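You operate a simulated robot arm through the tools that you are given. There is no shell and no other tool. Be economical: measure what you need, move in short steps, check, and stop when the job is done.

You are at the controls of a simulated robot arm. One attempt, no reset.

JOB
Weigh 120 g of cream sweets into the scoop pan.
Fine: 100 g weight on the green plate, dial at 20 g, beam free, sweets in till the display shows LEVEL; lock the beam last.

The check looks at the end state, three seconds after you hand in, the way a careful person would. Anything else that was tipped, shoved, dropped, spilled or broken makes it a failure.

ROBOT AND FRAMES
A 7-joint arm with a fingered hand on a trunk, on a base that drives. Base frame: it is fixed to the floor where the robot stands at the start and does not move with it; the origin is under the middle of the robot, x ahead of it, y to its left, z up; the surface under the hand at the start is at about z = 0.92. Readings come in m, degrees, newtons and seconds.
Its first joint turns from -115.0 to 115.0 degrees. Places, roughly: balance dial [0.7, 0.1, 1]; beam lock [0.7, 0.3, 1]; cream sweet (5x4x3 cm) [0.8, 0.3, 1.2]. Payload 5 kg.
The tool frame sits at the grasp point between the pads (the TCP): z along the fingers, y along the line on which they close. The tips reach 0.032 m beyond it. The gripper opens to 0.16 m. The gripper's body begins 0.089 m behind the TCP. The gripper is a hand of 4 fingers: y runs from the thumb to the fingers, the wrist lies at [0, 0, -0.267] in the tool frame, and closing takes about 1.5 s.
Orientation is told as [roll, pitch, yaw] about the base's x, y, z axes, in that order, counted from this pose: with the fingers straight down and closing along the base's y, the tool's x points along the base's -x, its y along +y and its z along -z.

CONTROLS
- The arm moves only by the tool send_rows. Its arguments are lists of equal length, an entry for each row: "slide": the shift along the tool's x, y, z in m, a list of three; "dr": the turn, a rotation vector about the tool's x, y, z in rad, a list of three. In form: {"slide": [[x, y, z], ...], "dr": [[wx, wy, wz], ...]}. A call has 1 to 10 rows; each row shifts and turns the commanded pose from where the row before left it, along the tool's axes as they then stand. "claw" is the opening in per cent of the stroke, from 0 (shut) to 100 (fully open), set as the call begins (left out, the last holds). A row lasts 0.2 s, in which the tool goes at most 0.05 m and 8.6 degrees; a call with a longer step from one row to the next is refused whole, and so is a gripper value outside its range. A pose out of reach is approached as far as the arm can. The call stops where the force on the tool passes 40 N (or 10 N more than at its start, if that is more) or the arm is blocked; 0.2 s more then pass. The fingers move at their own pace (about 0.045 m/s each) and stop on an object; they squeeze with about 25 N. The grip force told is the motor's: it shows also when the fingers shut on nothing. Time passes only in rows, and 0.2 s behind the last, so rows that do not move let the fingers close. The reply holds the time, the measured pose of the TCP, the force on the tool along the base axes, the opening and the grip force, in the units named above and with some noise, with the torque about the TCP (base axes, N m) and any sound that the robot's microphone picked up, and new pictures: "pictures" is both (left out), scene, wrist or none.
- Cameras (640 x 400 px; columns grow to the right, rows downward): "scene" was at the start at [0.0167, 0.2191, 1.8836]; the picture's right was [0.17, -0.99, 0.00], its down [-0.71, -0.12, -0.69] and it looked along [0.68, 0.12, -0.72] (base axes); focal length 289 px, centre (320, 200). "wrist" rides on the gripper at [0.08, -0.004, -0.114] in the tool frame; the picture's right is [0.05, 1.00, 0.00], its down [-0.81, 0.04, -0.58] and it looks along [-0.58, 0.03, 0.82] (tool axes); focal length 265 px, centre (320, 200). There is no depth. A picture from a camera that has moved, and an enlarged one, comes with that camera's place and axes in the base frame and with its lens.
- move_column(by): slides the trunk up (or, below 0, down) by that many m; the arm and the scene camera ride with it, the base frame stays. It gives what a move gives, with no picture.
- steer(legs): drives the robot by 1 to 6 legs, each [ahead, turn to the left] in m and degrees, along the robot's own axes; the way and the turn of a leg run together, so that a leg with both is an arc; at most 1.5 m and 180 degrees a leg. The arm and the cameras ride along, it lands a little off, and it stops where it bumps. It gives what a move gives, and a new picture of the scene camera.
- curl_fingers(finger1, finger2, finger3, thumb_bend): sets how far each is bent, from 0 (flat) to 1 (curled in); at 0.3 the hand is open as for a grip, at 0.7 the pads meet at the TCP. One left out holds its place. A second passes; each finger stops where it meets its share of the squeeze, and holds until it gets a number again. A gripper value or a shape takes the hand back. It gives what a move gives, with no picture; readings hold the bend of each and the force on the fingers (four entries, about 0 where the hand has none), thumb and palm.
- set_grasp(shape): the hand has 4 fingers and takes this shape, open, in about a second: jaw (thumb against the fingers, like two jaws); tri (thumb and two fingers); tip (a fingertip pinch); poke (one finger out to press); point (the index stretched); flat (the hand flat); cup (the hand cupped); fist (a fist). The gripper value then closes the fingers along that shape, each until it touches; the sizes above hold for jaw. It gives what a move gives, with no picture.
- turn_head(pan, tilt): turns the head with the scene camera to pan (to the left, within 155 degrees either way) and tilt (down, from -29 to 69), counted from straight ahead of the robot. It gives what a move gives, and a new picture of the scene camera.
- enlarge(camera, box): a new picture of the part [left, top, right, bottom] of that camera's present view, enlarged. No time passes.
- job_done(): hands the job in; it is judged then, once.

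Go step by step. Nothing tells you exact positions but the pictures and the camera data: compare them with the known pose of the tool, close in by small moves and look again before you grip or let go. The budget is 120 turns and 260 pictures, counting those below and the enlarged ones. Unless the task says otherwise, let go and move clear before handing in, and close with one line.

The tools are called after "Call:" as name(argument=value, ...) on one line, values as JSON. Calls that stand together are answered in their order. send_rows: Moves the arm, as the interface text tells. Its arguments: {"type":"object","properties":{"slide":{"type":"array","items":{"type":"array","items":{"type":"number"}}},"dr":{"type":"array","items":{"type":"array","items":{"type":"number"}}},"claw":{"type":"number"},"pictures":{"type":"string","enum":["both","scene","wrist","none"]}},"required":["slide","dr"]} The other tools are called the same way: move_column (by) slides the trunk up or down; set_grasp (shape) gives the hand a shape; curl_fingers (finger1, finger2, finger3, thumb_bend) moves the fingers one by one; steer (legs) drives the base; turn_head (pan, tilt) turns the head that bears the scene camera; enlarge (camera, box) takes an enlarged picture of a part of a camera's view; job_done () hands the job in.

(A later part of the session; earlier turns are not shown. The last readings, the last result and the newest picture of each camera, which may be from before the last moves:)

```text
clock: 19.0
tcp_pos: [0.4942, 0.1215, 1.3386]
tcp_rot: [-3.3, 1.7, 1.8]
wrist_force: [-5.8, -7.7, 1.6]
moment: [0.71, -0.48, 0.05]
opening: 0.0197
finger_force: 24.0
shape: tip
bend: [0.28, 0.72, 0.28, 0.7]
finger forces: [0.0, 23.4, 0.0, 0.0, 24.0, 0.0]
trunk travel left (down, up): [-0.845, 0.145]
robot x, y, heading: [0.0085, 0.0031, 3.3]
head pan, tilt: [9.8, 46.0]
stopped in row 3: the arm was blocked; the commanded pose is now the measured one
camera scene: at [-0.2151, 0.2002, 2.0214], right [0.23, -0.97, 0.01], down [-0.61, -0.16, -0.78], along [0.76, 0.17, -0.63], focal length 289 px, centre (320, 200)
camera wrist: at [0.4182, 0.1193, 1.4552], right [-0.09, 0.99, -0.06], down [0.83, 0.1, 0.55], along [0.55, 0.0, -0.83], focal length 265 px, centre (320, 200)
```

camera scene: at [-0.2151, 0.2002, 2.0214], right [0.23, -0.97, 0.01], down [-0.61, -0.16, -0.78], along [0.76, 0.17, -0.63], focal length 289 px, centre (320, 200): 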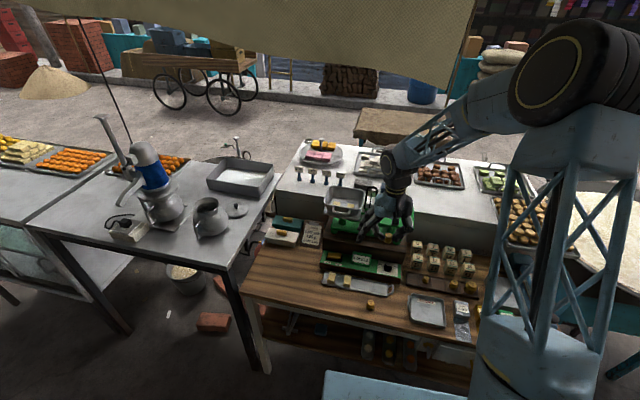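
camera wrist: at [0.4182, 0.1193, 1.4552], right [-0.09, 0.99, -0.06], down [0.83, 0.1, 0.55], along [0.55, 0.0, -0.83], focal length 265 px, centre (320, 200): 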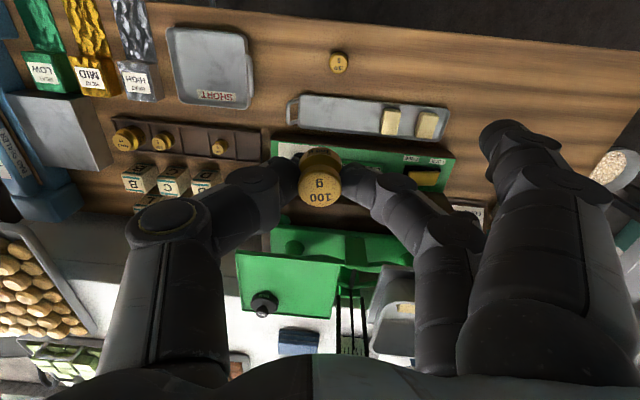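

The robot sways again, so it is sensitive to jerky motion. I'll wait for it to settle.

Call:
send_rows(slide=[[0, 0, 0], [0, 0, 0], [0, 0, 0], [0, 0, 0]], dr=[[0, 0, 0], [0, 0, 0], [0, 0, 0], [0, 0, 0]], pictures="none")

Call:
send_rows(slide=[[0, 0, 0], [0, 0, 0], [0, 0, 0], [0, 0, 0]], dr=[[0, 0, 0], [0, 0, 0], [0, 0, 0], [0, 0, 0]], pictures="none")

Call:
send_rows(slide=[[0, 0, 0], [0, 0, 0], [0, 0, 0], [0, 0, 0]], dr=[[0, 0, 0], [0, 0, 0], [0, 0, 0], [0, 0, 0]], pictures="both")

```text
clock: 19.4
tcp_pos: [0.5083, 0.0927, 1.2861]
tcp_rot: [-9.2, 10.9, 3.5]
wrist_force: [1.7, -0.8, -0.3]
moment: [0.04, 0.2, -0.04]
opening: 0.0201
finger_force: 24.7
shape: tip
bend: [0.28, 0.72, 0.28, 0.7]
finger forces: [0.0, 23.6, 0.1, 0.0, 23.6, 0.1]
trunk travel left (down, up): [-0.845, 0.145]
robot x, y, heading: [-0.0023, 0.0014, 1.5]
head pan, tilt: [9.8, 46.0]
stopped in row 1: the arm was blocked; the commanded pose is now the measured one
```

```text
clock: 19.7
tcp_pos: [0.5271, 0.1086, 1.2267]
tcp_rot: [-10.7, 21.3, 9.3]
wrist_force: [-1.2, 5.8, 1.5]
moment: [-0.34, -0.23, 0.14]
opening: 0.0206
finger_force: 24.5
shape: tip
bend: [0.28, 0.72, 0.28, 0.7]
finger forces: [0.0, 22.7, 0.1, 0.0, 22.4, 0.0]
trunk travel left (down, up): [-0.845, 0.145]
robot x, y, heading: [-0.0134, -0.0023, 1.9]
head pan, tilt: [9.8, 46.0]
stopped in row 1: the arm was blocked; the commanded pose is now the measured one
```

```text
clock: 20.0
tcp_pos: [0.5859, 0.0847, 1.156]
tcp_rot: [-10.8, 31.7, 9.8]
wrist_force: [-0.2, -2.4, 5.6]
moment: [0.32, -0.35, -0.05]
opening: 0.0204
finger_force: 24.5
shape: tip
bend: [0.28, 0.72, 0.28, 0.7]
finger forces: [0.0, 22.7, 0.0, 0.0, 22.5, 0.0]
trunk travel left (down, up): [-0.845, 0.145]
robot x, y, heading: [-0.0078, -0.0024, 1.8]
head pan, tilt: [9.8, 46.0]
stopped in row 1: the arm was blocked; the commanded pose is now the measured one
camera scene: at [-0.1145, 0.2054, 2.0131], right [0.2, -0.98, 0.01], down [-0.66, -0.14, -0.74], along [0.72, 0.14, -0.67], focal length 289 px, centre (320, 200)
camera wrist: at [0.5751, 0.0993, 1.2943], right [-0.31, 0.94, -0.13], down [0.95, 0.31, 0.05], along [0.09, -0.11, -0.99], focal length 265 px, centre (320, 200)
```

scene: 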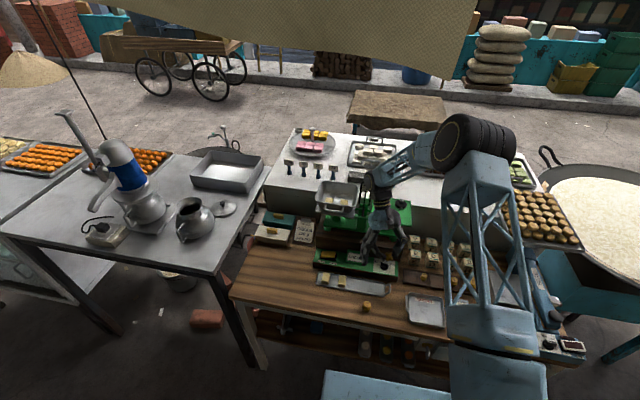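
wrist: 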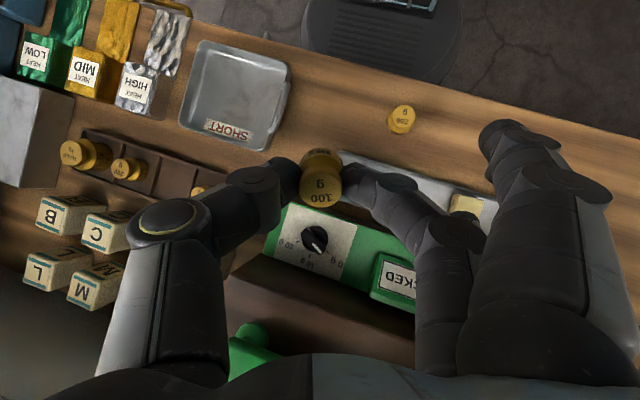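

While the base sways, hand commands just chase it. I'll let time pass with the head instead, so the arm joints hold still.

Call:
turn_head(pan=9.8, tilt=46)

Call:
turn_head(pan=0, tilt=46)

```text
clock: 20.6
tcp_pos: [0.6486, 0.0966, 1.1465]
tcp_rot: [-10.2, 26.2, 7.2]
wrist_force: [-1.4, 0.0, -0.4]
moment: [0.0, -0.07, 0.0]
opening: 0.0189
finger_force: 25.4
shape: tip
bend: [0.28, 0.72, 0.26, 0.7]
finger forces: [0.1, 22.4, 0.1, 0.0, 22.1, 0.1]
trunk travel left (down, up): [-0.845, 0.145]
robot x, y, heading: [-0.0103, -0.0004, 1.9]
head pan, tilt: [9.8, 46.0]
camera scene: at [0.0063, 0.2168, 1.9997], right [0.2, -0.98, 0.0], down [-0.71, -0.14, -0.69], along [0.68, 0.14, -0.72], focal length 289 px, centre (320, 200)
```

scene: 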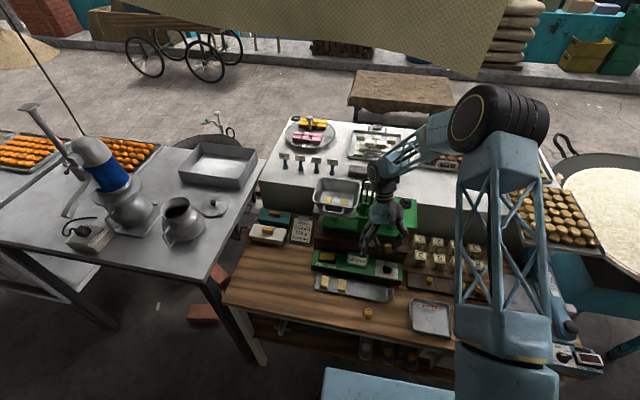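

```text
clock: 21.3
tcp_pos: [0.6459, 0.0979, 1.1452]
tcp_rot: [-10.2, 26.5, 7.6]
wrist_force: [-0.5, 0.0, -0.7]
moment: [-0.05, 0.0, 0.0]
opening: 0.0188
finger_force: 25.4
shape: tip
bend: [0.28, 0.72, 0.28, 0.7]
finger forces: [0.1, 22.3, 0.0, 0.0, 22.1, 0.0]
trunk travel left (down, up): [-0.845, 0.145]
robot x, y, heading: [-0.0091, -0.0039, 1.7]
head pan, tilt: [0.0, 46.0]
camera scene: at [0.0064, 0.2016, 2.0018], right [0.03, -1.0, 0.0], down [-0.72, -0.02, -0.69], along [0.69, 0.02, -0.72], focal length 289 px, centre (320, 200)
```

scene: 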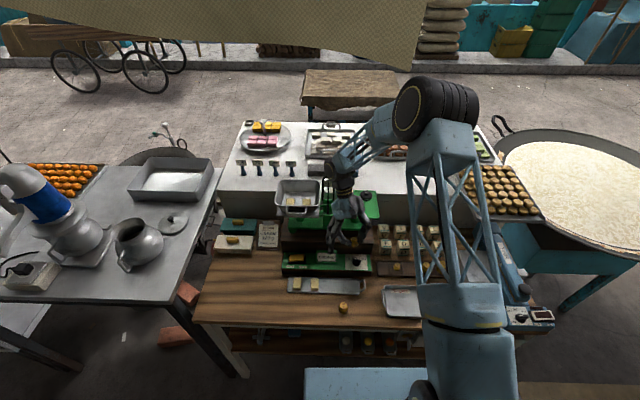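

Settled at [0.646, 0.098, 1.145], tilted, with the weight held and no contact. I'll raise gently in small steps and watch for sway.

Call:
send_rows(slide=[[0.0025, -0.001, -0.005], [0.005, -0.0018, -0.01], [0.005, -0.0018, -0.01], [0.005, -0.0018, -0.01], [0.0025, -0.001, -0.005], [0, 0, 0]], dr=[[0, 0, 0], [0, 0, 0], [0, 0, 0], [0, 0, 0], [0, 0, 0], [0, 0, 0]], pictures="scene")

```text
clock: 22.9
tcp_pos: [0.6322, 0.0956, 1.1529]
tcp_rot: [-9.9, 29.8, 7.5]
wrist_force: [0.0, -0.2, -0.9]
moment: [-0.03, -0.01, 0.01]
opening: 0.0187
finger_force: 24.6
shape: tip
bend: [0.28, 0.72, 0.28, 0.7]
finger forces: [0.0, 22.2, 0.1, 0.1, 22.1, 0.0]
trunk travel left (down, up): [-0.845, 0.145]
robot x, y, heading: [-0.0108, -0.0015, 1.9]
head pan, tilt: [0.0, 46.0]
stopped in row 6: the arm was blocked; the commanded pose is now the measured one
camera scene: at [0.0112, 0.202, 1.9974], right [0.03, -1.0, 0.0], down [-0.72, -0.02, -0.69], along [0.69, 0.02, -0.72], focal length 289 px, centre (320, 200)
```

scene: 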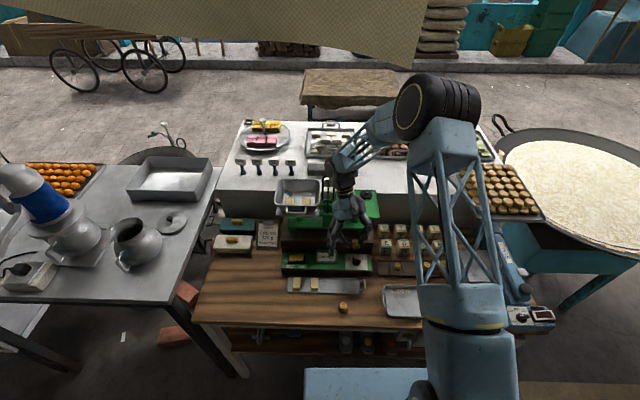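

Going up was blocked again with no swaying. I'll look closely for what blocks the hand.

Call:
enlarge(camera="scene", box=[260, 140, 420, 280])

Call:
enlarge(camera="scene", box=[300, 60, 560, 400])

Call:
enlarge(camera="wrist", box=[0, 0, 640, 400])

```text
2.86 times, centred on (340, 210) of scene
camera zoom: at [0.0112, 0.202, 1.9974], right [0.03, -1.0, 0.0], down [-0.72, -0.02, -0.69], along [0.69, 0.02, -0.72], focal length 824 px, centre (263, 171)
```

zoom: 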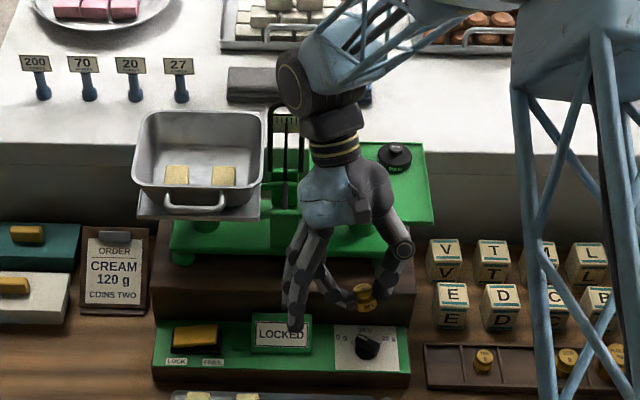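

```text
1.18 times, centred on (430, 230) of scene
camera zoom: at [0.0112, 0.202, 1.9974], right [0.03, -1.0, 0.0], down [-0.72, -0.02, -0.69], along [0.69, 0.02, -0.72], focal length 340 px, centre (191, 165)
```

zoom: 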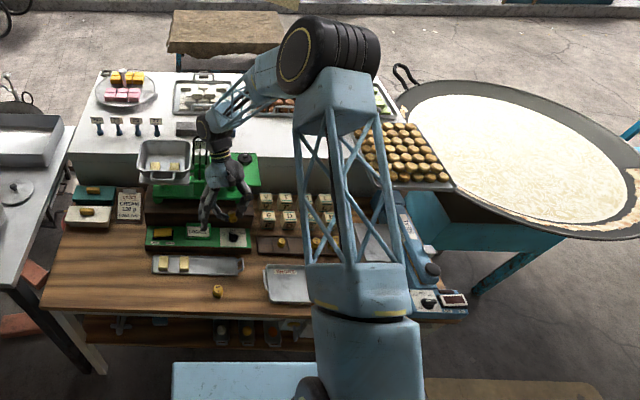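

```text
1.00 times, centred on (320, 200) of wrist (not enlarged: the box is as wide or as high as the picture)
camera zoom: at [0.6187, 0.108, 1.2904], right [-0.26, 0.96, -0.12], down [0.96, 0.27, 0.08], along [0.11, -0.1, -0.99], focal length 265 px, centre (320, 200)
```

zoom: 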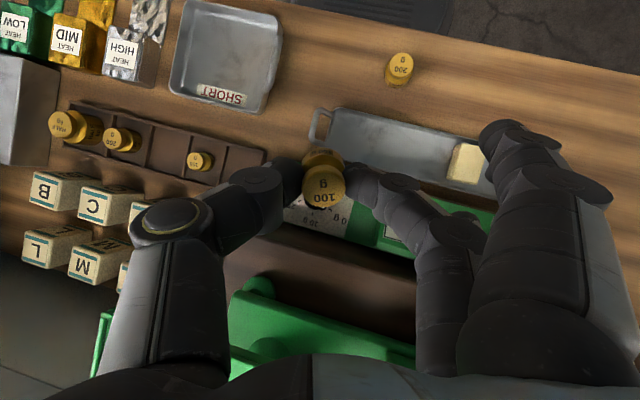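

There is no contact force on the hand, so this looks like an arm joint limit from being folded close in. I'll try moving away from the robot (+x) while levelling the tool.

Call:
send_rows(slide=[[-0.004, 0, -0.002], [-0.008, 0, -0.004], [-0.008, 0, -0.004], [-0.008, 0, -0.004], [0, 0, 0]], dr=[[0, -0.02, 0], [0, -0.03, 0], [0, -0.03, 0], [0, -0.03, 0], [0, 0, 0]], pictures="none")

```text
clock: 24.3
tcp_pos: [0.6553, 0.0983, 1.1419]
tcp_rot: [-8.8, 24.8, 8.8]
wrist_force: [0.5, 0.0, -0.6]
moment: [0.01, 0.0, -0.01]
opening: 0.0192
finger_force: 25.0
shape: tip
bend: [0.28, 0.72, 0.28, 0.7]
finger forces: [0.0, 22.3, 0.1, 0.0, 22.1, 0.0]
trunk travel left (down, up): [-0.845, 0.145]
robot x, y, heading: [-0.0087, -0.0044, 1.7]
head pan, tilt: [0.0, 46.0]
stopped in row 5: the arm was blocked; the commanded pose is now the measured one
```

I suspect the elbow is meeting the awning overhead. I'll look up with the head.

Call:
turn_head(pan=-5, tilt=5)

Call:
turn_head(pan=-40, tilt=25)

```text
clock: 25.4
tcp_pos: [0.6565, 0.1007, 1.1423]
tcp_rot: [-8.7, 24.9, 9.1]
wrist_force: [-0.2, -0.9, 0.1]
moment: [-0.02, -0.01, -0.01]
opening: 0.0188
finger_force: 25.1
shape: tip
bend: [0.28, 0.72, 0.28, 0.7]
finger forces: [0.0, 22.3, 0.1, 0.0, 22.1, 0.1]
trunk travel left (down, up): [-0.845, 0.145]
robot x, y, heading: [-0.0102, -0.0042, 1.6]
head pan, tilt: [-5.0, 5.0]
camera scene: at [0.0227, 0.1874, 2.0644], right [-0.06, -1.0, 0.0], down [-0.09, 0.01, -1.0], along [0.99, -0.05, -0.09], focal length 289 px, centre (320, 200)
```

scene: 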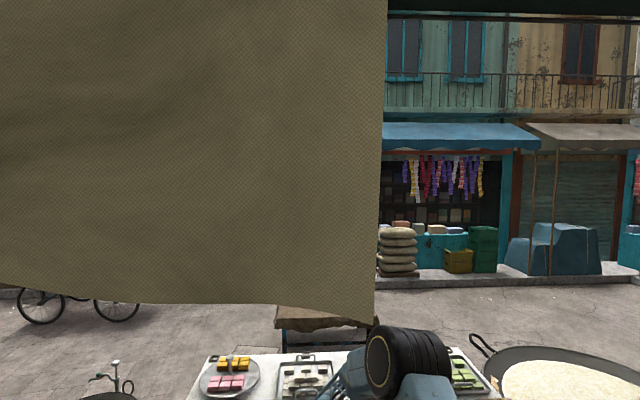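

```text
clock: 26.4
tcp_pos: [0.6573, 0.1006, 1.1416]
tcp_rot: [-8.7, 24.7, 9.1]
wrist_force: [-0.2, 0.4, -1.2]
moment: [0.0, 0.0, 0.04]
opening: 0.0192
finger_force: 24.8
shape: tip
bend: [0.28, 0.72, 0.28, 0.7]
finger forces: [0.1, 22.2, 0.0, 0.0, 22.1, 0.0]
trunk travel left (down, up): [-0.845, 0.145]
robot x, y, heading: [-0.0074, -0.0043, 1.8]
head pan, tilt: [-40.0, 25.0]
camera scene: at [0.0035, 0.1359, 2.032], right [-0.62, -0.79, 0.0], down [-0.34, 0.26, -0.9], along [0.71, -0.56, -0.43], focal length 289 px, centre (320, 200)
```

scene: 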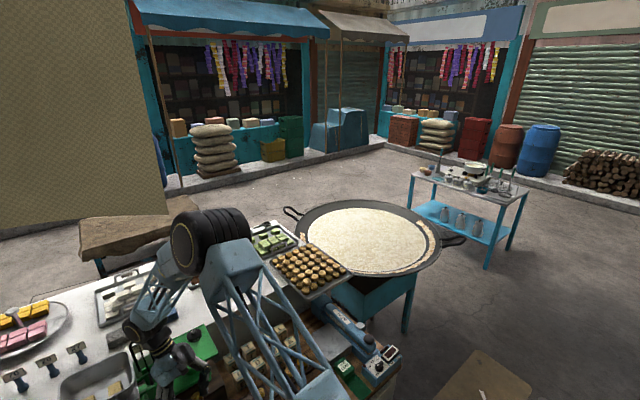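

That explains it: a cloth hangs with its lower corner near [0.53, 0.065, 1.80], and the elbow (about [0.43, 0.04, 1.77]) pushes into it. I need a lower trunk with the arm stretched more, so I'll alternate small trunk drops with arm raises.

Call:
move_column(by=-0.04)

Call:
send_rows(slide=[[0.002, -0.001, -0.004], [0.003, -0.001, -0.007], [0.003, -0.001, -0.007], [0.003, -0.001, -0.007], [0.003, -0.001, -0.007], [0.002, -0.001, -0.004], [0, 0, 0]], dr=[[0, -0.02, 0], [0, -0.03, 0], [0, -0.03, 0], [0, -0.03, 0], [0, -0.03, 0], [0, 0, 0], [0, 0, 0]], pictures="none")

```text
clock: 27.2
tcp_pos: [0.6564, 0.1075, 1.1204]
tcp_rot: [-9.2, 23.6, 8.8]
wrist_force: [-0.5, 0.8, -0.5]
moment: [-0.05, -0.09, 0.02]
opening: 0.0188
finger_force: 25.2
shape: tip
bend: [0.28, 0.72, 0.28, 0.7]
finger forces: [0.0, 22.2, 0.0, 0.0, 22.0, 0.0]
trunk travel left (down, up): [-0.805, 0.185]
robot x, y, heading: [-0.006, -0.0011, 1.6]
head pan, tilt: [-40.0, 25.0]
```

```text
clock: 29.1
tcp_pos: [0.6447, 0.1018, 1.123]
tcp_rot: [-8.4, 18.4, 10.2]
wrist_force: [1.2, 0.3, 0.2]
moment: [-0.01, 0.03, 0.0]
opening: 0.0192
finger_force: 24.9
shape: tip
bend: [0.28, 0.72, 0.28, 0.7]
finger forces: [0.0, 22.3, 0.1, 0.0, 22.0, 0.1]
trunk travel left (down, up): [-0.805, 0.185]
robot x, y, heading: [-0.0125, -0.0053, 1.9]
head pan, tilt: [-40.0, 25.0]
stopped in row 7: the arm was blocked; the commanded pose is now the measured one
```

Still blocked, though rotation works. I'll look at the elbow against the cloth.

Call:
turn_head(pan=-15, tilt=25)

Call:
enlarge(camera="scene", box=[260, 150, 500, 300])

```text
clock: 29.9
tcp_pos: [0.6442, 0.1036, 1.1237]
tcp_rot: [-8.3, 18.4, 10.4]
wrist_force: [0.2, 0.5, -1.6]
moment: [-0.03, -0.03, 0.01]
opening: 0.0189
finger_force: 24.6
shape: tip
bend: [0.28, 0.72, 0.28, 0.7]
finger forces: [0.1, 22.2, 0.0, 0.0, 22.0, 0.0]
trunk travel left (down, up): [-0.805, 0.185]
robot x, y, heading: [-0.0101, -0.0012, 2.0]
head pan, tilt: [-15.0, 25.0]
camera scene: at [0.0173, 0.1797, 1.9888], right [-0.23, -0.97, 0.0], down [-0.41, 0.1, -0.91], along [0.88, -0.21, -0.43], focal length 289 px, centre (320, 200)
```

scene: 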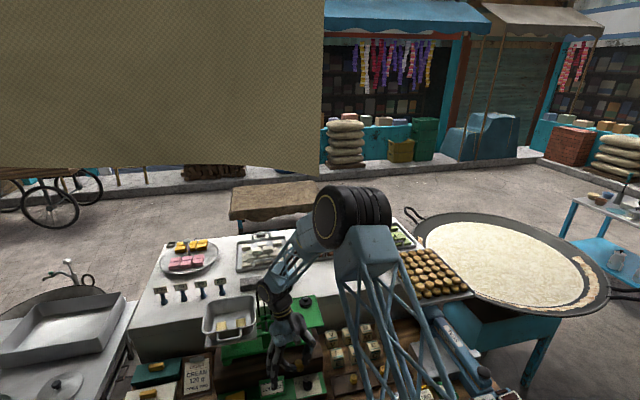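

```text
2.67 times, centred on (380, 225) of scene
camera zoom: at [0.0173, 0.1797, 1.9888], right [-0.23, -0.97, 0.0], down [-0.41, 0.1, -0.91], along [0.88, -0.21, -0.43], focal length 770 px, centre (160, 133)
```

zoom: 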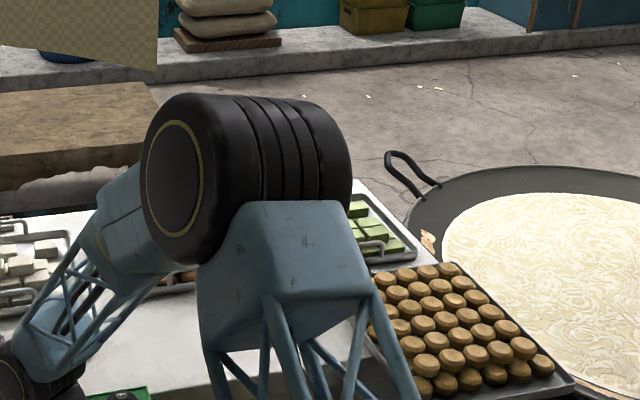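

The elbow and forearm root sit right at the cloth's lower corner. I'll pull the hand back over the free table, then lower the trunk well and raise with the arm.

Call:
send_rows(slide=[[0.007, 0, 0.002], [0.01, 0, 0.003], [0.01, 0, 0.003], [0.01, 0, 0.003], [0.01, 0, 0.003], [0.01, 0, 0.003], [0.005, 0, 0.002], [0, 0, 0]], dr=[[0, 0, 0], [0, 0, 0], [0, 0, 0], [0, 0, 0], [0, 0, 0], [0, 0, 0], [0, 0, 0], [0, 0, 0]], pictures="none")

```text
clock: 31.9
tcp_pos: [0.5665, 0.0868, 1.0878]
tcp_rot: [-7.9, 20.9, 10.3]
wrist_force: [1.8, -0.3, -0.5]
moment: [-0.02, 0.05, -0.04]
opening: 0.0191
finger_force: 25.1
shape: tip
bend: [0.28, 0.72, 0.28, 0.7]
finger forces: [0.0, 22.3, 0.1, 0.0, 22.0, 0.1]
trunk travel left (down, up): [-0.805, 0.185]
robot x, y, heading: [-0.0133, -0.0027, 1.7]
head pan, tilt: [-15.0, 25.0]
stopped in row 8: the arm was blocked; the commanded pose is now the measured one
```

The motion pattern shows the elbow stuck, with the hand only pivoting about it, so the elbow must be caught in front of the cloth. I'll lower the trunk so the elbow drops beneath the cloth's edge.

Call:
move_column(by=-0.04)

Call:
send_rows(slide=[[0.002, -0.001, -0.004], [0.003, -0.001, -0.007], [0.003, -0.001, -0.007], [0.003, -0.001, -0.007], [0.003, -0.001, -0.007], [0.002, -0.001, -0.004], [0, 0, 0]], dr=[[0, 0, 0], [0, 0, 0], [0, 0, 0], [0, 0, 0], [0, 0, 0], [0, 0, 0], [0, 0, 0]], pictures="none")

Call:
turn_head(pan=0, tilt=30)

```text
clock: 32.8
tcp_pos: [0.5761, 0.0895, 1.084]
tcp_rot: [-8.1, 19.2, 10.4]
wrist_force: [1.2, -0.5, -1.3]
moment: [-0.02, 0.1, -0.02]
opening: 0.019
finger_force: 24.9
shape: tip
bend: [0.28, 0.72, 0.28, 0.7]
finger forces: [0.0, 22.2, 0.0, 0.0, 22.1, 0.1]
trunk travel left (down, up): [-0.765, 0.225]
robot x, y, heading: [-0.0099, -0.0022, 2.2]
head pan, tilt: [-15.0, 25.0]
```

```text
clock: 34.4
tcp_pos: [0.5711, 0.0894, 1.1003]
tcp_rot: [-8.0, 20.6, 10.4]
wrist_force: [1.1, 0.5, -0.6]
moment: [0.0, 0.0, 0.02]
opening: 0.0194
finger_force: 24.6
shape: tip
bend: [0.28, 0.72, 0.28, 0.7]
finger forces: [0.0, 22.3, 0.1, 0.1, 22.0, 0.0]
trunk travel left (down, up): [-0.765, 0.225]
robot x, y, heading: [-0.0088, -0.001, 1.9]
head pan, tilt: [-15.0, 25.0]
```

```text
clock: 35.1
tcp_pos: [0.5731, 0.0885, 1.1009]
tcp_rot: [-8.1, 20.7, 10.4]
wrist_force: [0.0, -1.2, -0.5]
moment: [0.01, -0.04, 0.0]
opening: 0.0189
finger_force: 25.8
shape: tip
bend: [0.28, 0.72, 0.28, 0.7]
finger forces: [0.1, 22.3, 0.1, 0.0, 21.9, 0.0]
trunk travel left (down, up): [-0.765, 0.225]
robot x, y, heading: [-0.0066, -0.0012, 1.8]
head pan, tilt: [0.0, 30.0]
camera scene: at [0.0262, 0.2073, 1.9388], right [0.03, -1.0, 0.0], down [-0.51, -0.02, -0.86], along [0.86, 0.03, -0.51], focal length 289 px, centre (320, 200)
```

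scene: 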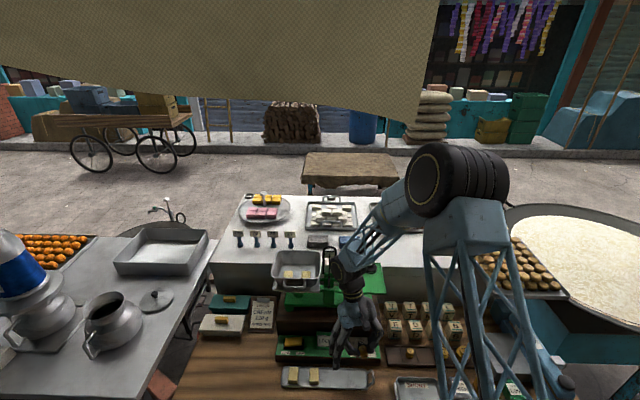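

That helped: the hand held its height while the trunk dropped. I'll continue.

Call:
move_column(by=-0.06)

Call:
send_rows(slide=[[0.002, -0.001, -0.004], [0.003, -0.001, -0.008], [0.003, -0.001, -0.008], [0.003, -0.001, -0.008], [0.003, -0.001, -0.008], [0.003, -0.001, -0.008], [0.002, -0.001, -0.004], [0, 0, 0]], dr=[[0, 0, 0], [0, 0, 0], [0, 0, 0], [0, 0, 0], [0, 0, 0], [0, 0, 0], [0, 0, 0], [0, 0, 0]], pictures="none")

```text
clock: 36.1
tcp_pos: [0.5693, 0.087, 1.0663]
tcp_rot: [-8.1, 18.9, 10.3]
wrist_force: [-0.5, 0.8, -0.6]
moment: [0.06, -0.07, 0.0]
opening: 0.0189
finger_force: 25.0
shape: tip
bend: [0.28, 0.72, 0.28, 0.7]
finger forces: [0.1, 22.2, 0.0, 0.0, 21.9, 0.0]
trunk travel left (down, up): [-0.705, 0.285]
robot x, y, heading: [-0.0088, -0.0016, 1.8]
head pan, tilt: [0.0, 30.0]
```

```text
clock: 37.9
tcp_pos: [0.5686, 0.0859, 1.1158]
tcp_rot: [-8.1, 19.2, 10.2]
wrist_force: [0.4, 0.3, -0.5]
moment: [0.02, -0.03, -0.03]
opening: 0.0191
finger_force: 25.4
shape: tip
bend: [0.28, 0.72, 0.28, 0.7]
finger forces: [0.0, 22.2, 0.1, 0.0, 21.9, 0.0]
trunk travel left (down, up): [-0.705, 0.285]
robot x, y, heading: [-0.0088, -0.0017, 1.8]
head pan, tilt: [0.0, 30.0]
```

The arm is free now and tracks properly. I'll keep trading trunk height for arm height so the elbow stays well below the cloth.

Call:
move_column(by=-0.06)

Call:
send_rows(slide=[[0.003, -0.001, -0.007], [0.005, -0.002, -0.014], [0.005, -0.002, -0.014], [0.005, -0.002, -0.014], [0.005, -0.002, -0.014], [0.005, -0.002, -0.014], [0.003, -0.001, -0.007], [0, 0, 0]], dr=[[0, 0, 0], [0, 0, 0], [0, 0, 0], [0, 0, 0], [0, 0, 0], [0, 0, 0], [0, 0, 0], [0, 0, 0]], pictures="none")

Call:
move_column(by=-0.08)

Call:
turn_head(pan=0, tilt=28)

```text
clock: 38.9
tcp_pos: [0.569, 0.0862, 1.0566]
tcp_rot: [-8.1, 19.2, 10.3]
wrist_force: [-0.2, -0.2, -1.8]
moment: [0.01, -0.03, -0.04]
opening: 0.0189
finger_force: 25.0
shape: tip
bend: [0.28, 0.72, 0.28, 0.7]
finger forces: [0.0, 22.1, 0.0, 0.0, 21.9, 0.0]
trunk travel left (down, up): [-0.645, 0.345]
robot x, y, heading: [-0.008, -0.0032, 2.0]
head pan, tilt: [0.0, 30.0]
```

```text
clock: 40.7
tcp_pos: [0.5686, 0.0862, 1.1464]
tcp_rot: [-8.1, 19.2, 10.3]
wrist_force: [0.2, 0.0, -0.2]
moment: [-0.01, 0.01, -0.03]
opening: 0.019
finger_force: 24.7
shape: tip
bend: [0.28, 0.72, 0.28, 0.7]
finger forces: [0.1, 22.2, 0.0, 0.0, 21.9, 0.1]
trunk travel left (down, up): [-0.645, 0.345]
robot x, y, heading: [-0.0093, -0.0037, 2.1]
head pan, tilt: [0.0, 30.0]
```

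```text
clock: 41.9
tcp_pos: [0.5686, 0.0857, 1.0656]
tcp_rot: [-8.2, 19.0, 10.2]
wrist_force: [-0.1, 0.2, -0.4]
moment: [-0.01, 0.01, 0.01]
opening: 0.0187
finger_force: 25.1
shape: tip
bend: [0.28, 0.72, 0.28, 0.7]
finger forces: [0.0, 22.0, 0.0, 0.0, 22.0, 0.1]
trunk travel left (down, up): [-0.565, 0.425]
robot x, y, heading: [-0.0118, -0.0052, 2.1]
head pan, tilt: [0.0, 30.0]
```

```text
clock: 42.5
tcp_pos: [0.5682, 0.0863, 1.0661]
tcp_rot: [-8.1, 19.2, 10.3]
wrist_force: [0.5, 0.4, -0.2]
moment: [0.01, -0.01, -0.01]
opening: 0.0191
finger_force: 25.1
shape: tip
bend: [0.28, 0.72, 0.28, 0.7]
finger forces: [0.1, 22.0, 0.0, 0.0, 21.9, 0.0]
trunk travel left (down, up): [-0.565, 0.425]
robot x, y, heading: [-0.0079, -0.0014, 1.8]
head pan, tilt: [0.0, 28.0]
camera scene: at [0.0131, 0.2028, 1.7508], right [0.03, -1.0, 0.0], down [-0.47, -0.02, -0.88], along [0.88, 0.03, -0.47], focal length 289 px, centre (320, 200)
```

scene: 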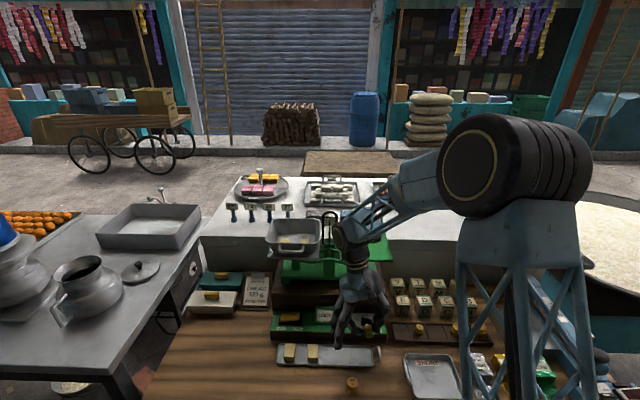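

The elbow is clear of the cloth, with the camera now at z 1.75. I'll raise and straighten the tool slowly.

Call:
send_rows(slide=[[0.003, -0.001, -0.008], [0.004, -0.002, -0.014], [0.004, -0.002, -0.015], [0.003, -0.002, -0.016], [0.003, -0.002, -0.016], [0.002, -0.001, -0.016], [0.001, -0.001, -0.016], [0.001, 0, -0.012], [0, 0, -0.006], [0, 0, 0]], dr=[[-0.008, -0.02, 0.01], [-0.018, -0.042, 0.022], [-0.018, -0.042, 0.022], [-0.018, -0.042, 0.022], [-0.018, -0.042, 0.022], [-0.018, -0.042, 0.022], [-0.018, -0.042, 0.022], [-0.018, -0.042, 0.022], [-0.008, -0.02, 0.01], [0, 0, 0]], pictures="none")

Call:
turn_head(pan=0, tilt=36)

```text
clock: 44.7
tcp_pos: [0.5689, 0.0866, 1.1887]
tcp_rot: [-1.2, -0.8, 1.9]
wrist_force: [0.2, 0.4, -1.2]
moment: [0.02, -0.01, -0.01]
opening: 0.0191
finger_force: 25.1
shape: tip
bend: [0.28, 0.72, 0.28, 0.7]
finger forces: [0.0, 22.1, 0.0, 0.0, 22.0, 0.0]
trunk travel left (down, up): [-0.565, 0.425]
robot x, y, heading: [-0.0116, -0.0057, 1.8]
head pan, tilt: [0.0, 28.0]
```

```text
clock: 45.4
tcp_pos: [0.5691, 0.0871, 1.1884]
tcp_rot: [-1.3, -0.9, 1.9]
wrist_force: [-0.1, 0.1, -1.2]
moment: [-0.01, 0.01, 0.02]
opening: 0.0192
finger_force: 25.0
shape: tip
bend: [0.28, 0.72, 0.28, 0.7]
finger forces: [0.1, 22.0, 0.0, 0.0, 21.9, 0.1]
trunk travel left (down, up): [-0.565, 0.425]
robot x, y, heading: [-0.013, -0.0039, 1.9]
head pan, tilt: [0.0, 36.0]
camera scene: at [0.0094, 0.2027, 1.7384], right [0.03, -1.0, 0.0], down [-0.59, -0.02, -0.81], along [0.81, 0.03, -0.59], focal length 289 px, centre (320, 200)
```

scene: 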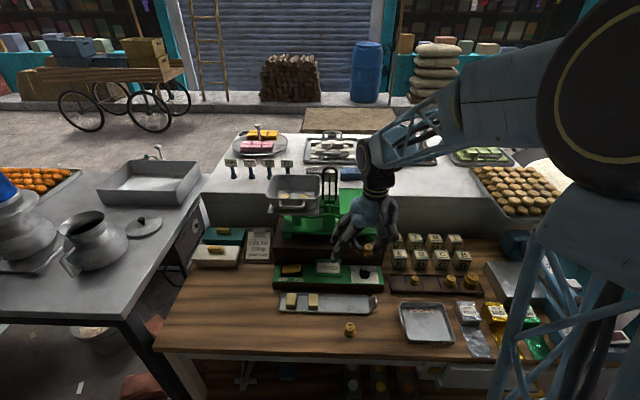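

The tool is nearly straight and everything looks in place. I'll raise a bit more and take new views of the balance.

Call:
send_rows(slide=[[0, 0, -0.01], [0, 0, -0.02], [0, 0, -0.02], [0, 0, -0.02], [0, 0, -0.02], [0, 0, -0.01], [0, 0, 0]], dr=[[0, 0.01, 0], [0, 0, 0.01], [-0.01, 0, 0.01], [-0.01, 0, 0.01], [0, 0, 0], [0, 0, 0], [0, 0, 0]], pictures="wrist")

Call:
enlarge(camera="scene", box=[260, 150, 420, 250])

```text
clock: 47.0
tcp_pos: [0.5681, 0.0874, 1.2888]
tcp_rot: [0.0, -0.2, 0.2]
wrist_force: [0.9, 0.6, -0.8]
moment: [0.0, -0.01, 0.03]
opening: 0.0188
finger_force: 24.2
shape: tip
bend: [0.28, 0.72, 0.28, 0.7]
finger forces: [0.0, 22.0, 0.0, 0.1, 21.9, 0.0]
trunk travel left (down, up): [-0.565, 0.425]
robot x, y, heading: [-0.0106, -0.0029, 2.1]
head pan, tilt: [0.0, 36.0]
camera wrist: at [0.4883, 0.0833, 1.4025], right [-0.06, 1.0, 0.0], down [0.81, 0.05, 0.58], along [0.58, 0.03, -0.81], focal length 265 px, centre (320, 200)
```

wrist: 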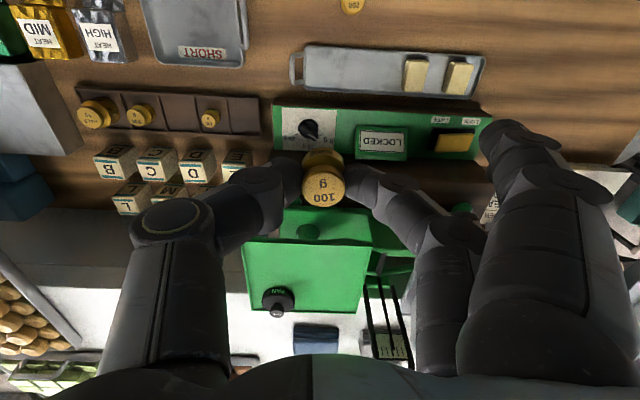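

```text
4.00 times, centred on (340, 200) of scene
camera zoom: at [0.0094, 0.2027, 1.7383], right [0.03, -1.0, 0.0], down [-0.59, -0.02, -0.81], along [0.81, 0.03, -0.59], focal length 1154 px, centre (240, 200)
```

zoom: 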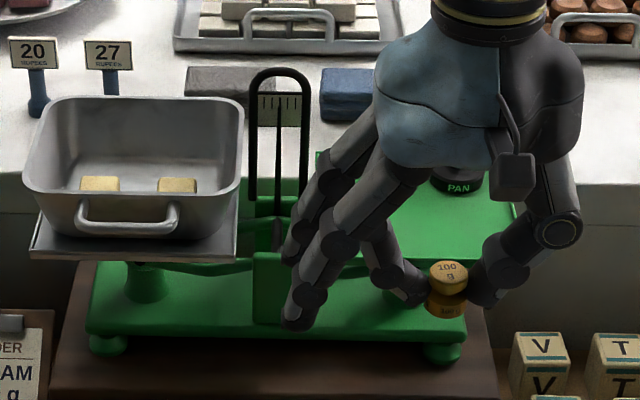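

Triangulation puts the green plate at z ≈ 1.13, x 0.76–0.92, y 0–0.17, with PAN at [0.88, 0.035] and the gauge near [0.88, 0.20]. To keep the spread fingers off the gauge I'll yaw the hand about 60° so they point back toward me.

Call:
send_rows(slide=[[0, 0, 0], [0, 0, 0], [0, 0, 0], [0, 0, 0], [0, 0, 0], [0, 0, 0], [0, 0, 0], [0, 0, 0], [0, 0, 0], [0, 0, 0]], dr=[[0, 0, -0.06], [0, 0, -0.12], [0, 0, -0.13], [0, 0, -0.13], [0, 0, -0.13], [0, 0, -0.13], [0, 0, -0.13], [0, 0, -0.13], [0, 0, -0.06], [0, 0, 0]], pictures="both")

```text
clock: 49.2
tcp_pos: [0.5697, 0.0893, 1.2881]
tcp_rot: [-0.3, 0.1, 58.7]
wrist_force: [0.2, 0.1, -1.1]
moment: [-0.02, -0.02, 0.0]
opening: 0.0188
finger_force: 24.9
shape: tip
bend: [0.28, 0.72, 0.28, 0.7]
finger forces: [0.1, 22.0, 0.0, 0.0, 21.8, 0.0]
trunk travel left (down, up): [-0.565, 0.425]
robot x, y, heading: [-0.0111, -0.0062, 1.8]
head pan, tilt: [0.0, 36.0]
camera scene: at [0.0093, 0.2027, 1.7383], right [0.03, -1.0, 0.0], down [-0.59, -0.02, -0.81], along [0.81, 0.03, -0.59], focal length 289 px, centre (320, 200)
camera wrist: at [0.5316, 0.0166, 1.4022], right [-0.88, 0.47, 0.0], down [0.39, 0.72, 0.58], along [0.28, 0.51, -0.82], focal length 265 px, centre (320, 200)
```

scene: 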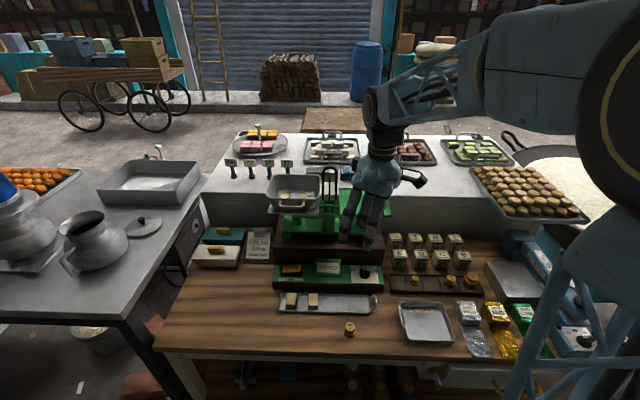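
wrist: 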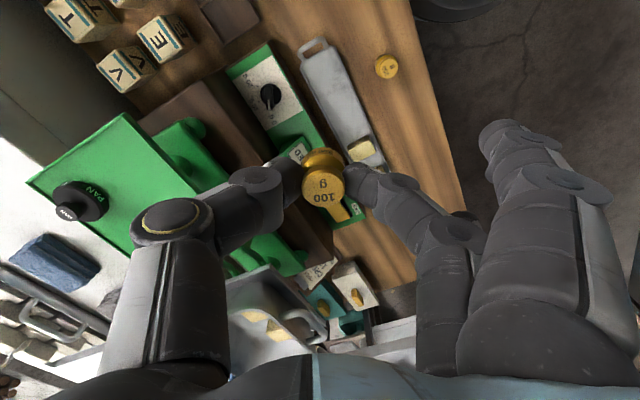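

The view agrees, so I'll move the weight over the plate toward [0.80, 0.105], staying high.

Call:
send_rows(slide=[[-0.007, -0.01, 0], [-0.014, -0.02, 0], [-0.015, -0.022, 0], [-0.016, -0.022, 0], [-0.016, -0.022, 0], [-0.016, -0.022, 0], [-0.016, -0.022, 0], [-0.015, -0.022, 0], [-0.012, -0.018, 0], [-0.006, -0.008, 0]], dr=[[0, 0, 0], [0, 0, 0], [0, 0, 0], [0, 0, 0], [0, 0, 0], [0, 0, 0], [0, 0, 0], [0, 0, 0], [0, 0, 0], [0, 0, 0]], pictures="both")

Call:
enlarge(camera="scene", box=[260, 130, 420, 230])

```text
clock: 51.4
tcp_pos: [0.7991, 0.1049, 1.2877]
tcp_rot: [-0.2, 0.0, 58.7]
wrist_force: [0.5, 0.4, -0.9]
moment: [0.03, -0.01, 0.02]
opening: 0.019
finger_force: 24.9
shape: tip
bend: [0.28, 0.72, 0.28, 0.7]
finger forces: [0.1, 21.9, 0.0, 0.0, 21.8, 0.1]
trunk travel left (down, up): [-0.565, 0.425]
robot x, y, heading: [-0.0071, -0.005, 2.0]
head pan, tilt: [0.0, 36.0]
camera scene: at [0.0098, 0.2027, 1.7383], right [0.03, -1.0, 0.0], down [-0.59, -0.02, -0.81], along [0.81, 0.03, -0.59], focal length 289 px, centre (320, 200)
camera wrist: at [0.7616, 0.0338, 1.4016], right [-0.88, 0.48, 0.0], down [0.39, 0.72, 0.58], along [0.28, 0.51, -0.82], focal length 265 px, centre (320, 200)
```

scene: 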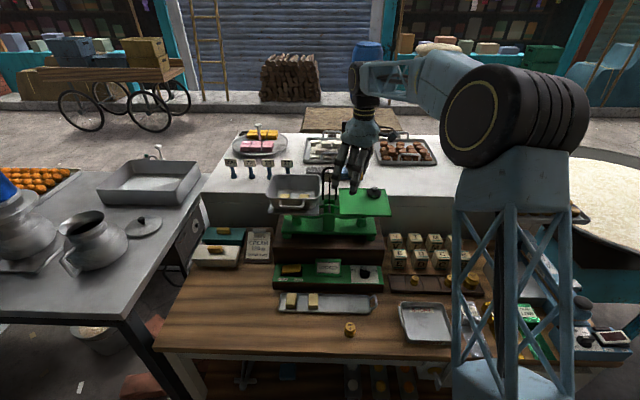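
wrist: 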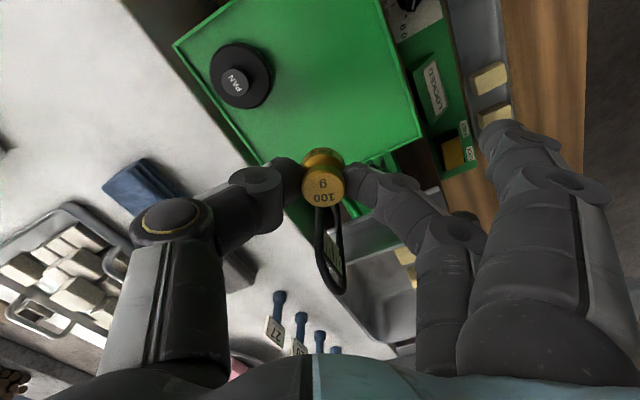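

```text
4.00 times, centred on (340, 180) of scene
camera zoom: at [0.0098, 0.2027, 1.7383], right [0.03, -1.0, 0.0], down [-0.59, -0.02, -0.81], along [0.81, 0.03, -0.59], focal length 1154 px, centre (240, 280)
```

zoom: 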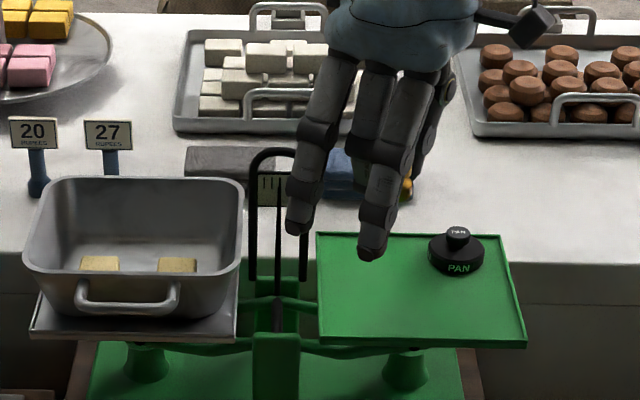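

I'm over the plate, so I'll shift a bit away from PAN and descend to just above the surface.

Call:
send_rows(slide=[[0.004, 0.015, 0], [0.003, 0.016, 0.005], [0, 0, 0.015], [0, 0, 0.02], [0, 0, 0.02], [0, 0, 0.02], [0, 0, 0.013], [0, 0, 0.005], [0, 0, 0]], dr=[[0, 0, 0], [0, 0, 0], [0, 0, 0], [0, 0, 0], [0, 0, 0], [0, 0, 0], [0, 0, 0], [0, 0, 0], [0, 0, 0]], pictures="both")

Call:
enlarge(camera="scene", box=[280, 150, 408, 230])

```text
clock: 53.4
tcp_pos: [0.7694, 0.1137, 1.1975]
tcp_rot: [-0.8, -0.4, 58.7]
wrist_force: [-2.3, -0.1, 18.2]
moment: [-0.09, 0.11, 0.04]
opening: 0.0233
finger_force: 24.7
shape: tip
bend: [0.28, 0.73, 0.28, 0.71]
finger forces: [0.0, 31.5, 0.0, 0.0, 30.5, 0.0]
trunk travel left (down, up): [-0.565, 0.425]
robot x, y, heading: [-0.0086, -0.0066, 1.8]
head pan, tilt: [0.0, 36.0]
stopped in row 9: the force on the tool passed its limit at 42 N (the readings are from after the stop); the commanded pose is now the measured one
camera scene: at [0.0072, 0.2022, 1.7383], right [0.03, -1.0, 0.0], down [-0.59, -0.02, -0.81], along [0.81, 0.03, -0.59], focal length 289 px, centre (320, 200)
camera wrist: at [0.7308, 0.0425, 1.3104], right [-0.88, 0.48, -0.01], down [0.38, 0.72, 0.58], along [0.29, 0.51, -0.81], focal length 265 px, centre (320, 200)
```

scene: 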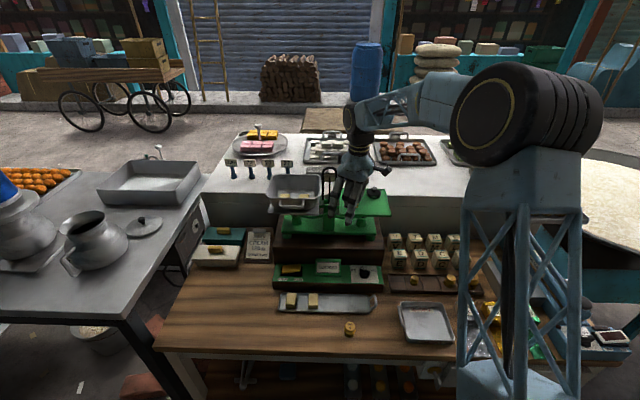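
wrist: 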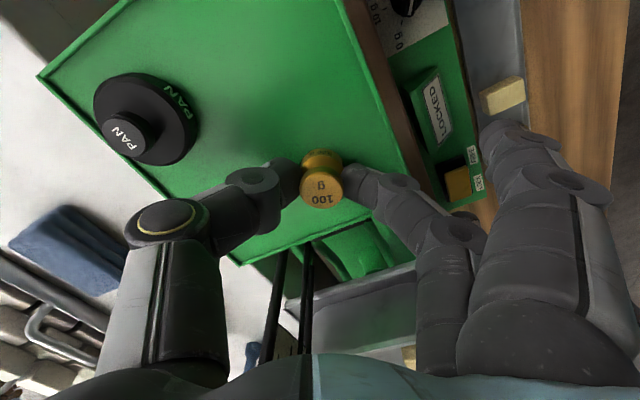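

```text
5.00 times, centred on (344, 190) of scene
camera zoom: at [0.0072, 0.2022, 1.7383], right [0.03, -1.0, 0.0], down [-0.59, -0.02, -0.81], along [0.81, 0.03, -0.59], focal length 1443 px, centre (200, 250)
```

zoom: 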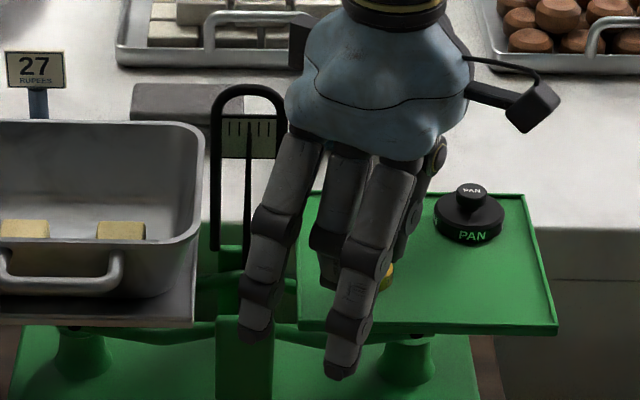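

The weight is on the plate (surface ≈ 1.16). I'll ease the pressure slightly, open a little, then rise.

Call:
send_rows(slide=[[0, 0, -0.001], [0, 0, -0.001], [0, 0, 0]], dr=[[0, 0, 0], [0, 0, 0], [0, 0, 0]], pictures="none")

Call:
send_rows(slide=[[0, 0, 0], [0, 0, 0], [0, 0, 0], [0, 0, 0]], dr=[[0, 0, 0], [0, 0, 0], [0, 0, 0], [0, 0, 0]], claw=34, pictures="wrist")

```text
clock: 54.2
tcp_pos: [0.7695, 0.1143, 1.1969]
tcp_rot: [-0.7, -0.5, 58.7]
wrist_force: [1.6, -1.3, 18.5]
moment: [-0.12, -0.1, 0.03]
opening: 0.023
finger_force: 24.9
shape: tip
bend: [0.28, 0.73, 0.28, 0.71]
finger forces: [0.1, 29.2, 0.0, 0.0, 33.4, 0.0]
trunk travel left (down, up): [-0.565, 0.425]
robot x, y, heading: [-0.0074, -0.0054, 2.0]
head pan, tilt: [0.0, 36.0]
```

```text
clock: 55.2
tcp_pos: [0.7694, 0.1145, 1.1971]
tcp_rot: [-0.6, -0.3, 58.8]
wrist_force: [-0.3, 1.3, 11.7]
moment: [-0.02, 0.0, 0.02]
opening: 0.0486
finger_force: 0.0
shape: tip
bend: [0.01, 0.75, 0.01, 0.71]
finger forces: [0.0, 5.5, 0.0, 0.0, 6.3, 0.0]
trunk travel left (down, up): [-0.565, 0.425]
robot x, y, heading: [-0.0075, -0.0034, 1.8]
head pan, tilt: [0.0, 36.0]
camera wrist: at [0.7311, 0.0431, 1.3101], right [-0.88, 0.47, -0.01], down [0.38, 0.72, 0.58], along [0.28, 0.51, -0.81], focal length 265 px, centre (320, 200)
```

wrist: 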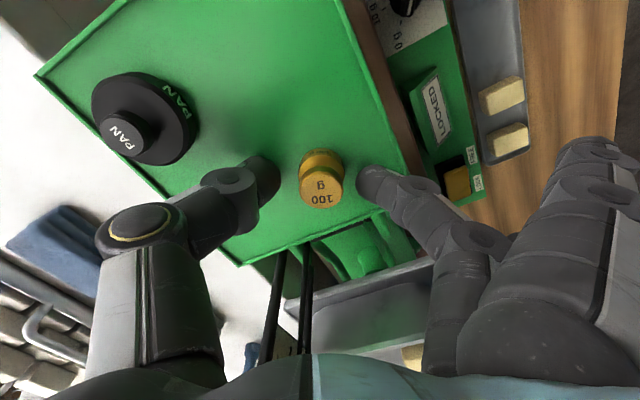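

The weight stands upright on the plate, so I'll lift straight up.

Call:
send_rows(slide=[[0, 0, -0.004], [0, 0, -0.008], [0, 0, -0.015], [0, 0, -0.02], [0, 0, -0.02], [0, 0, -0.02], [0, 0, -0.015], [0, 0, 0]], dr=[[0, 0, 0], [0, 0, 0], [0, 0, 0], [0, 0, 0], [0, 0, 0], [0, 0, 0], [0, 0, 0], [0, 0, 0]], pictures="both")

Call:
enlarge(camera="scene", box=[250, 200, 410, 320])

```text
clock: 57.0
tcp_pos: [0.7701, 0.1154, 1.297]
tcp_rot: [-0.6, -0.3, 58.7]
wrist_force: [0.5, 0.3, 0.7]
moment: [0.03, -0.02, 0.01]
opening: 0.0539
finger_force: 0.1
shape: tip
bend: [0.01, 0.73, 0.01, 0.7]
finger forces: [0.0, 0.0, 0.1, 0.0, 0.0, 0.0]
trunk travel left (down, up): [-0.565, 0.425]
robot x, y, heading: [-0.0061, -0.0029, 1.8]
head pan, tilt: [0.0, 36.0]
camera scene: at [0.0094, 0.2026, 1.7383], right [0.03, -1.0, 0.0], down [-0.59, -0.02, -0.81], along [0.81, 0.03, -0.59], focal length 289 px, centre (320, 200)
camera wrist: at [0.7308, 0.0432, 1.4112], right [-0.88, 0.48, -0.01], down [0.38, 0.72, 0.58], along [0.28, 0.51, -0.81], focal length 265 px, centre (320, 200)
```

scene: 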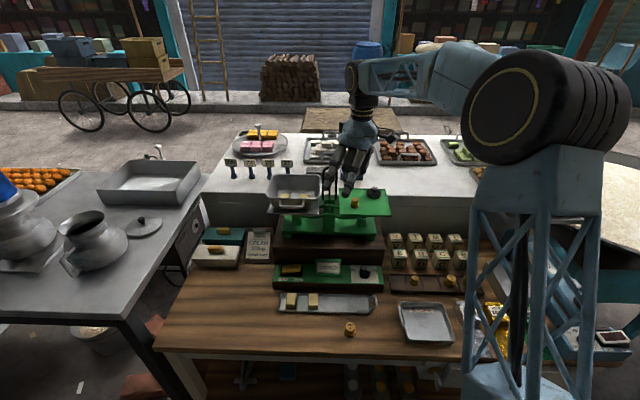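
wrist: 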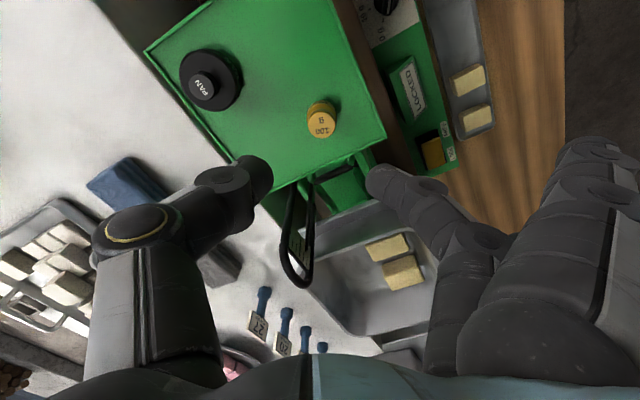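

```text
3.33 times, centred on (330, 260) of scene
camera zoom: at [0.0094, 0.2026, 1.7383], right [0.03, -1.0, 0.0], down [-0.59, -0.02, -0.81], along [0.81, 0.03, -0.59], focal length 962 px, centre (287, 0)
```

zoom: 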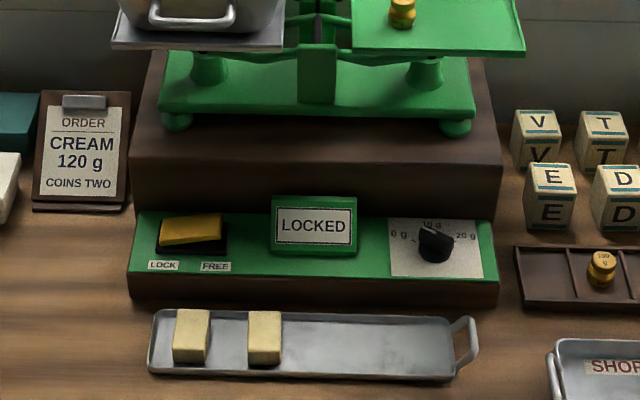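

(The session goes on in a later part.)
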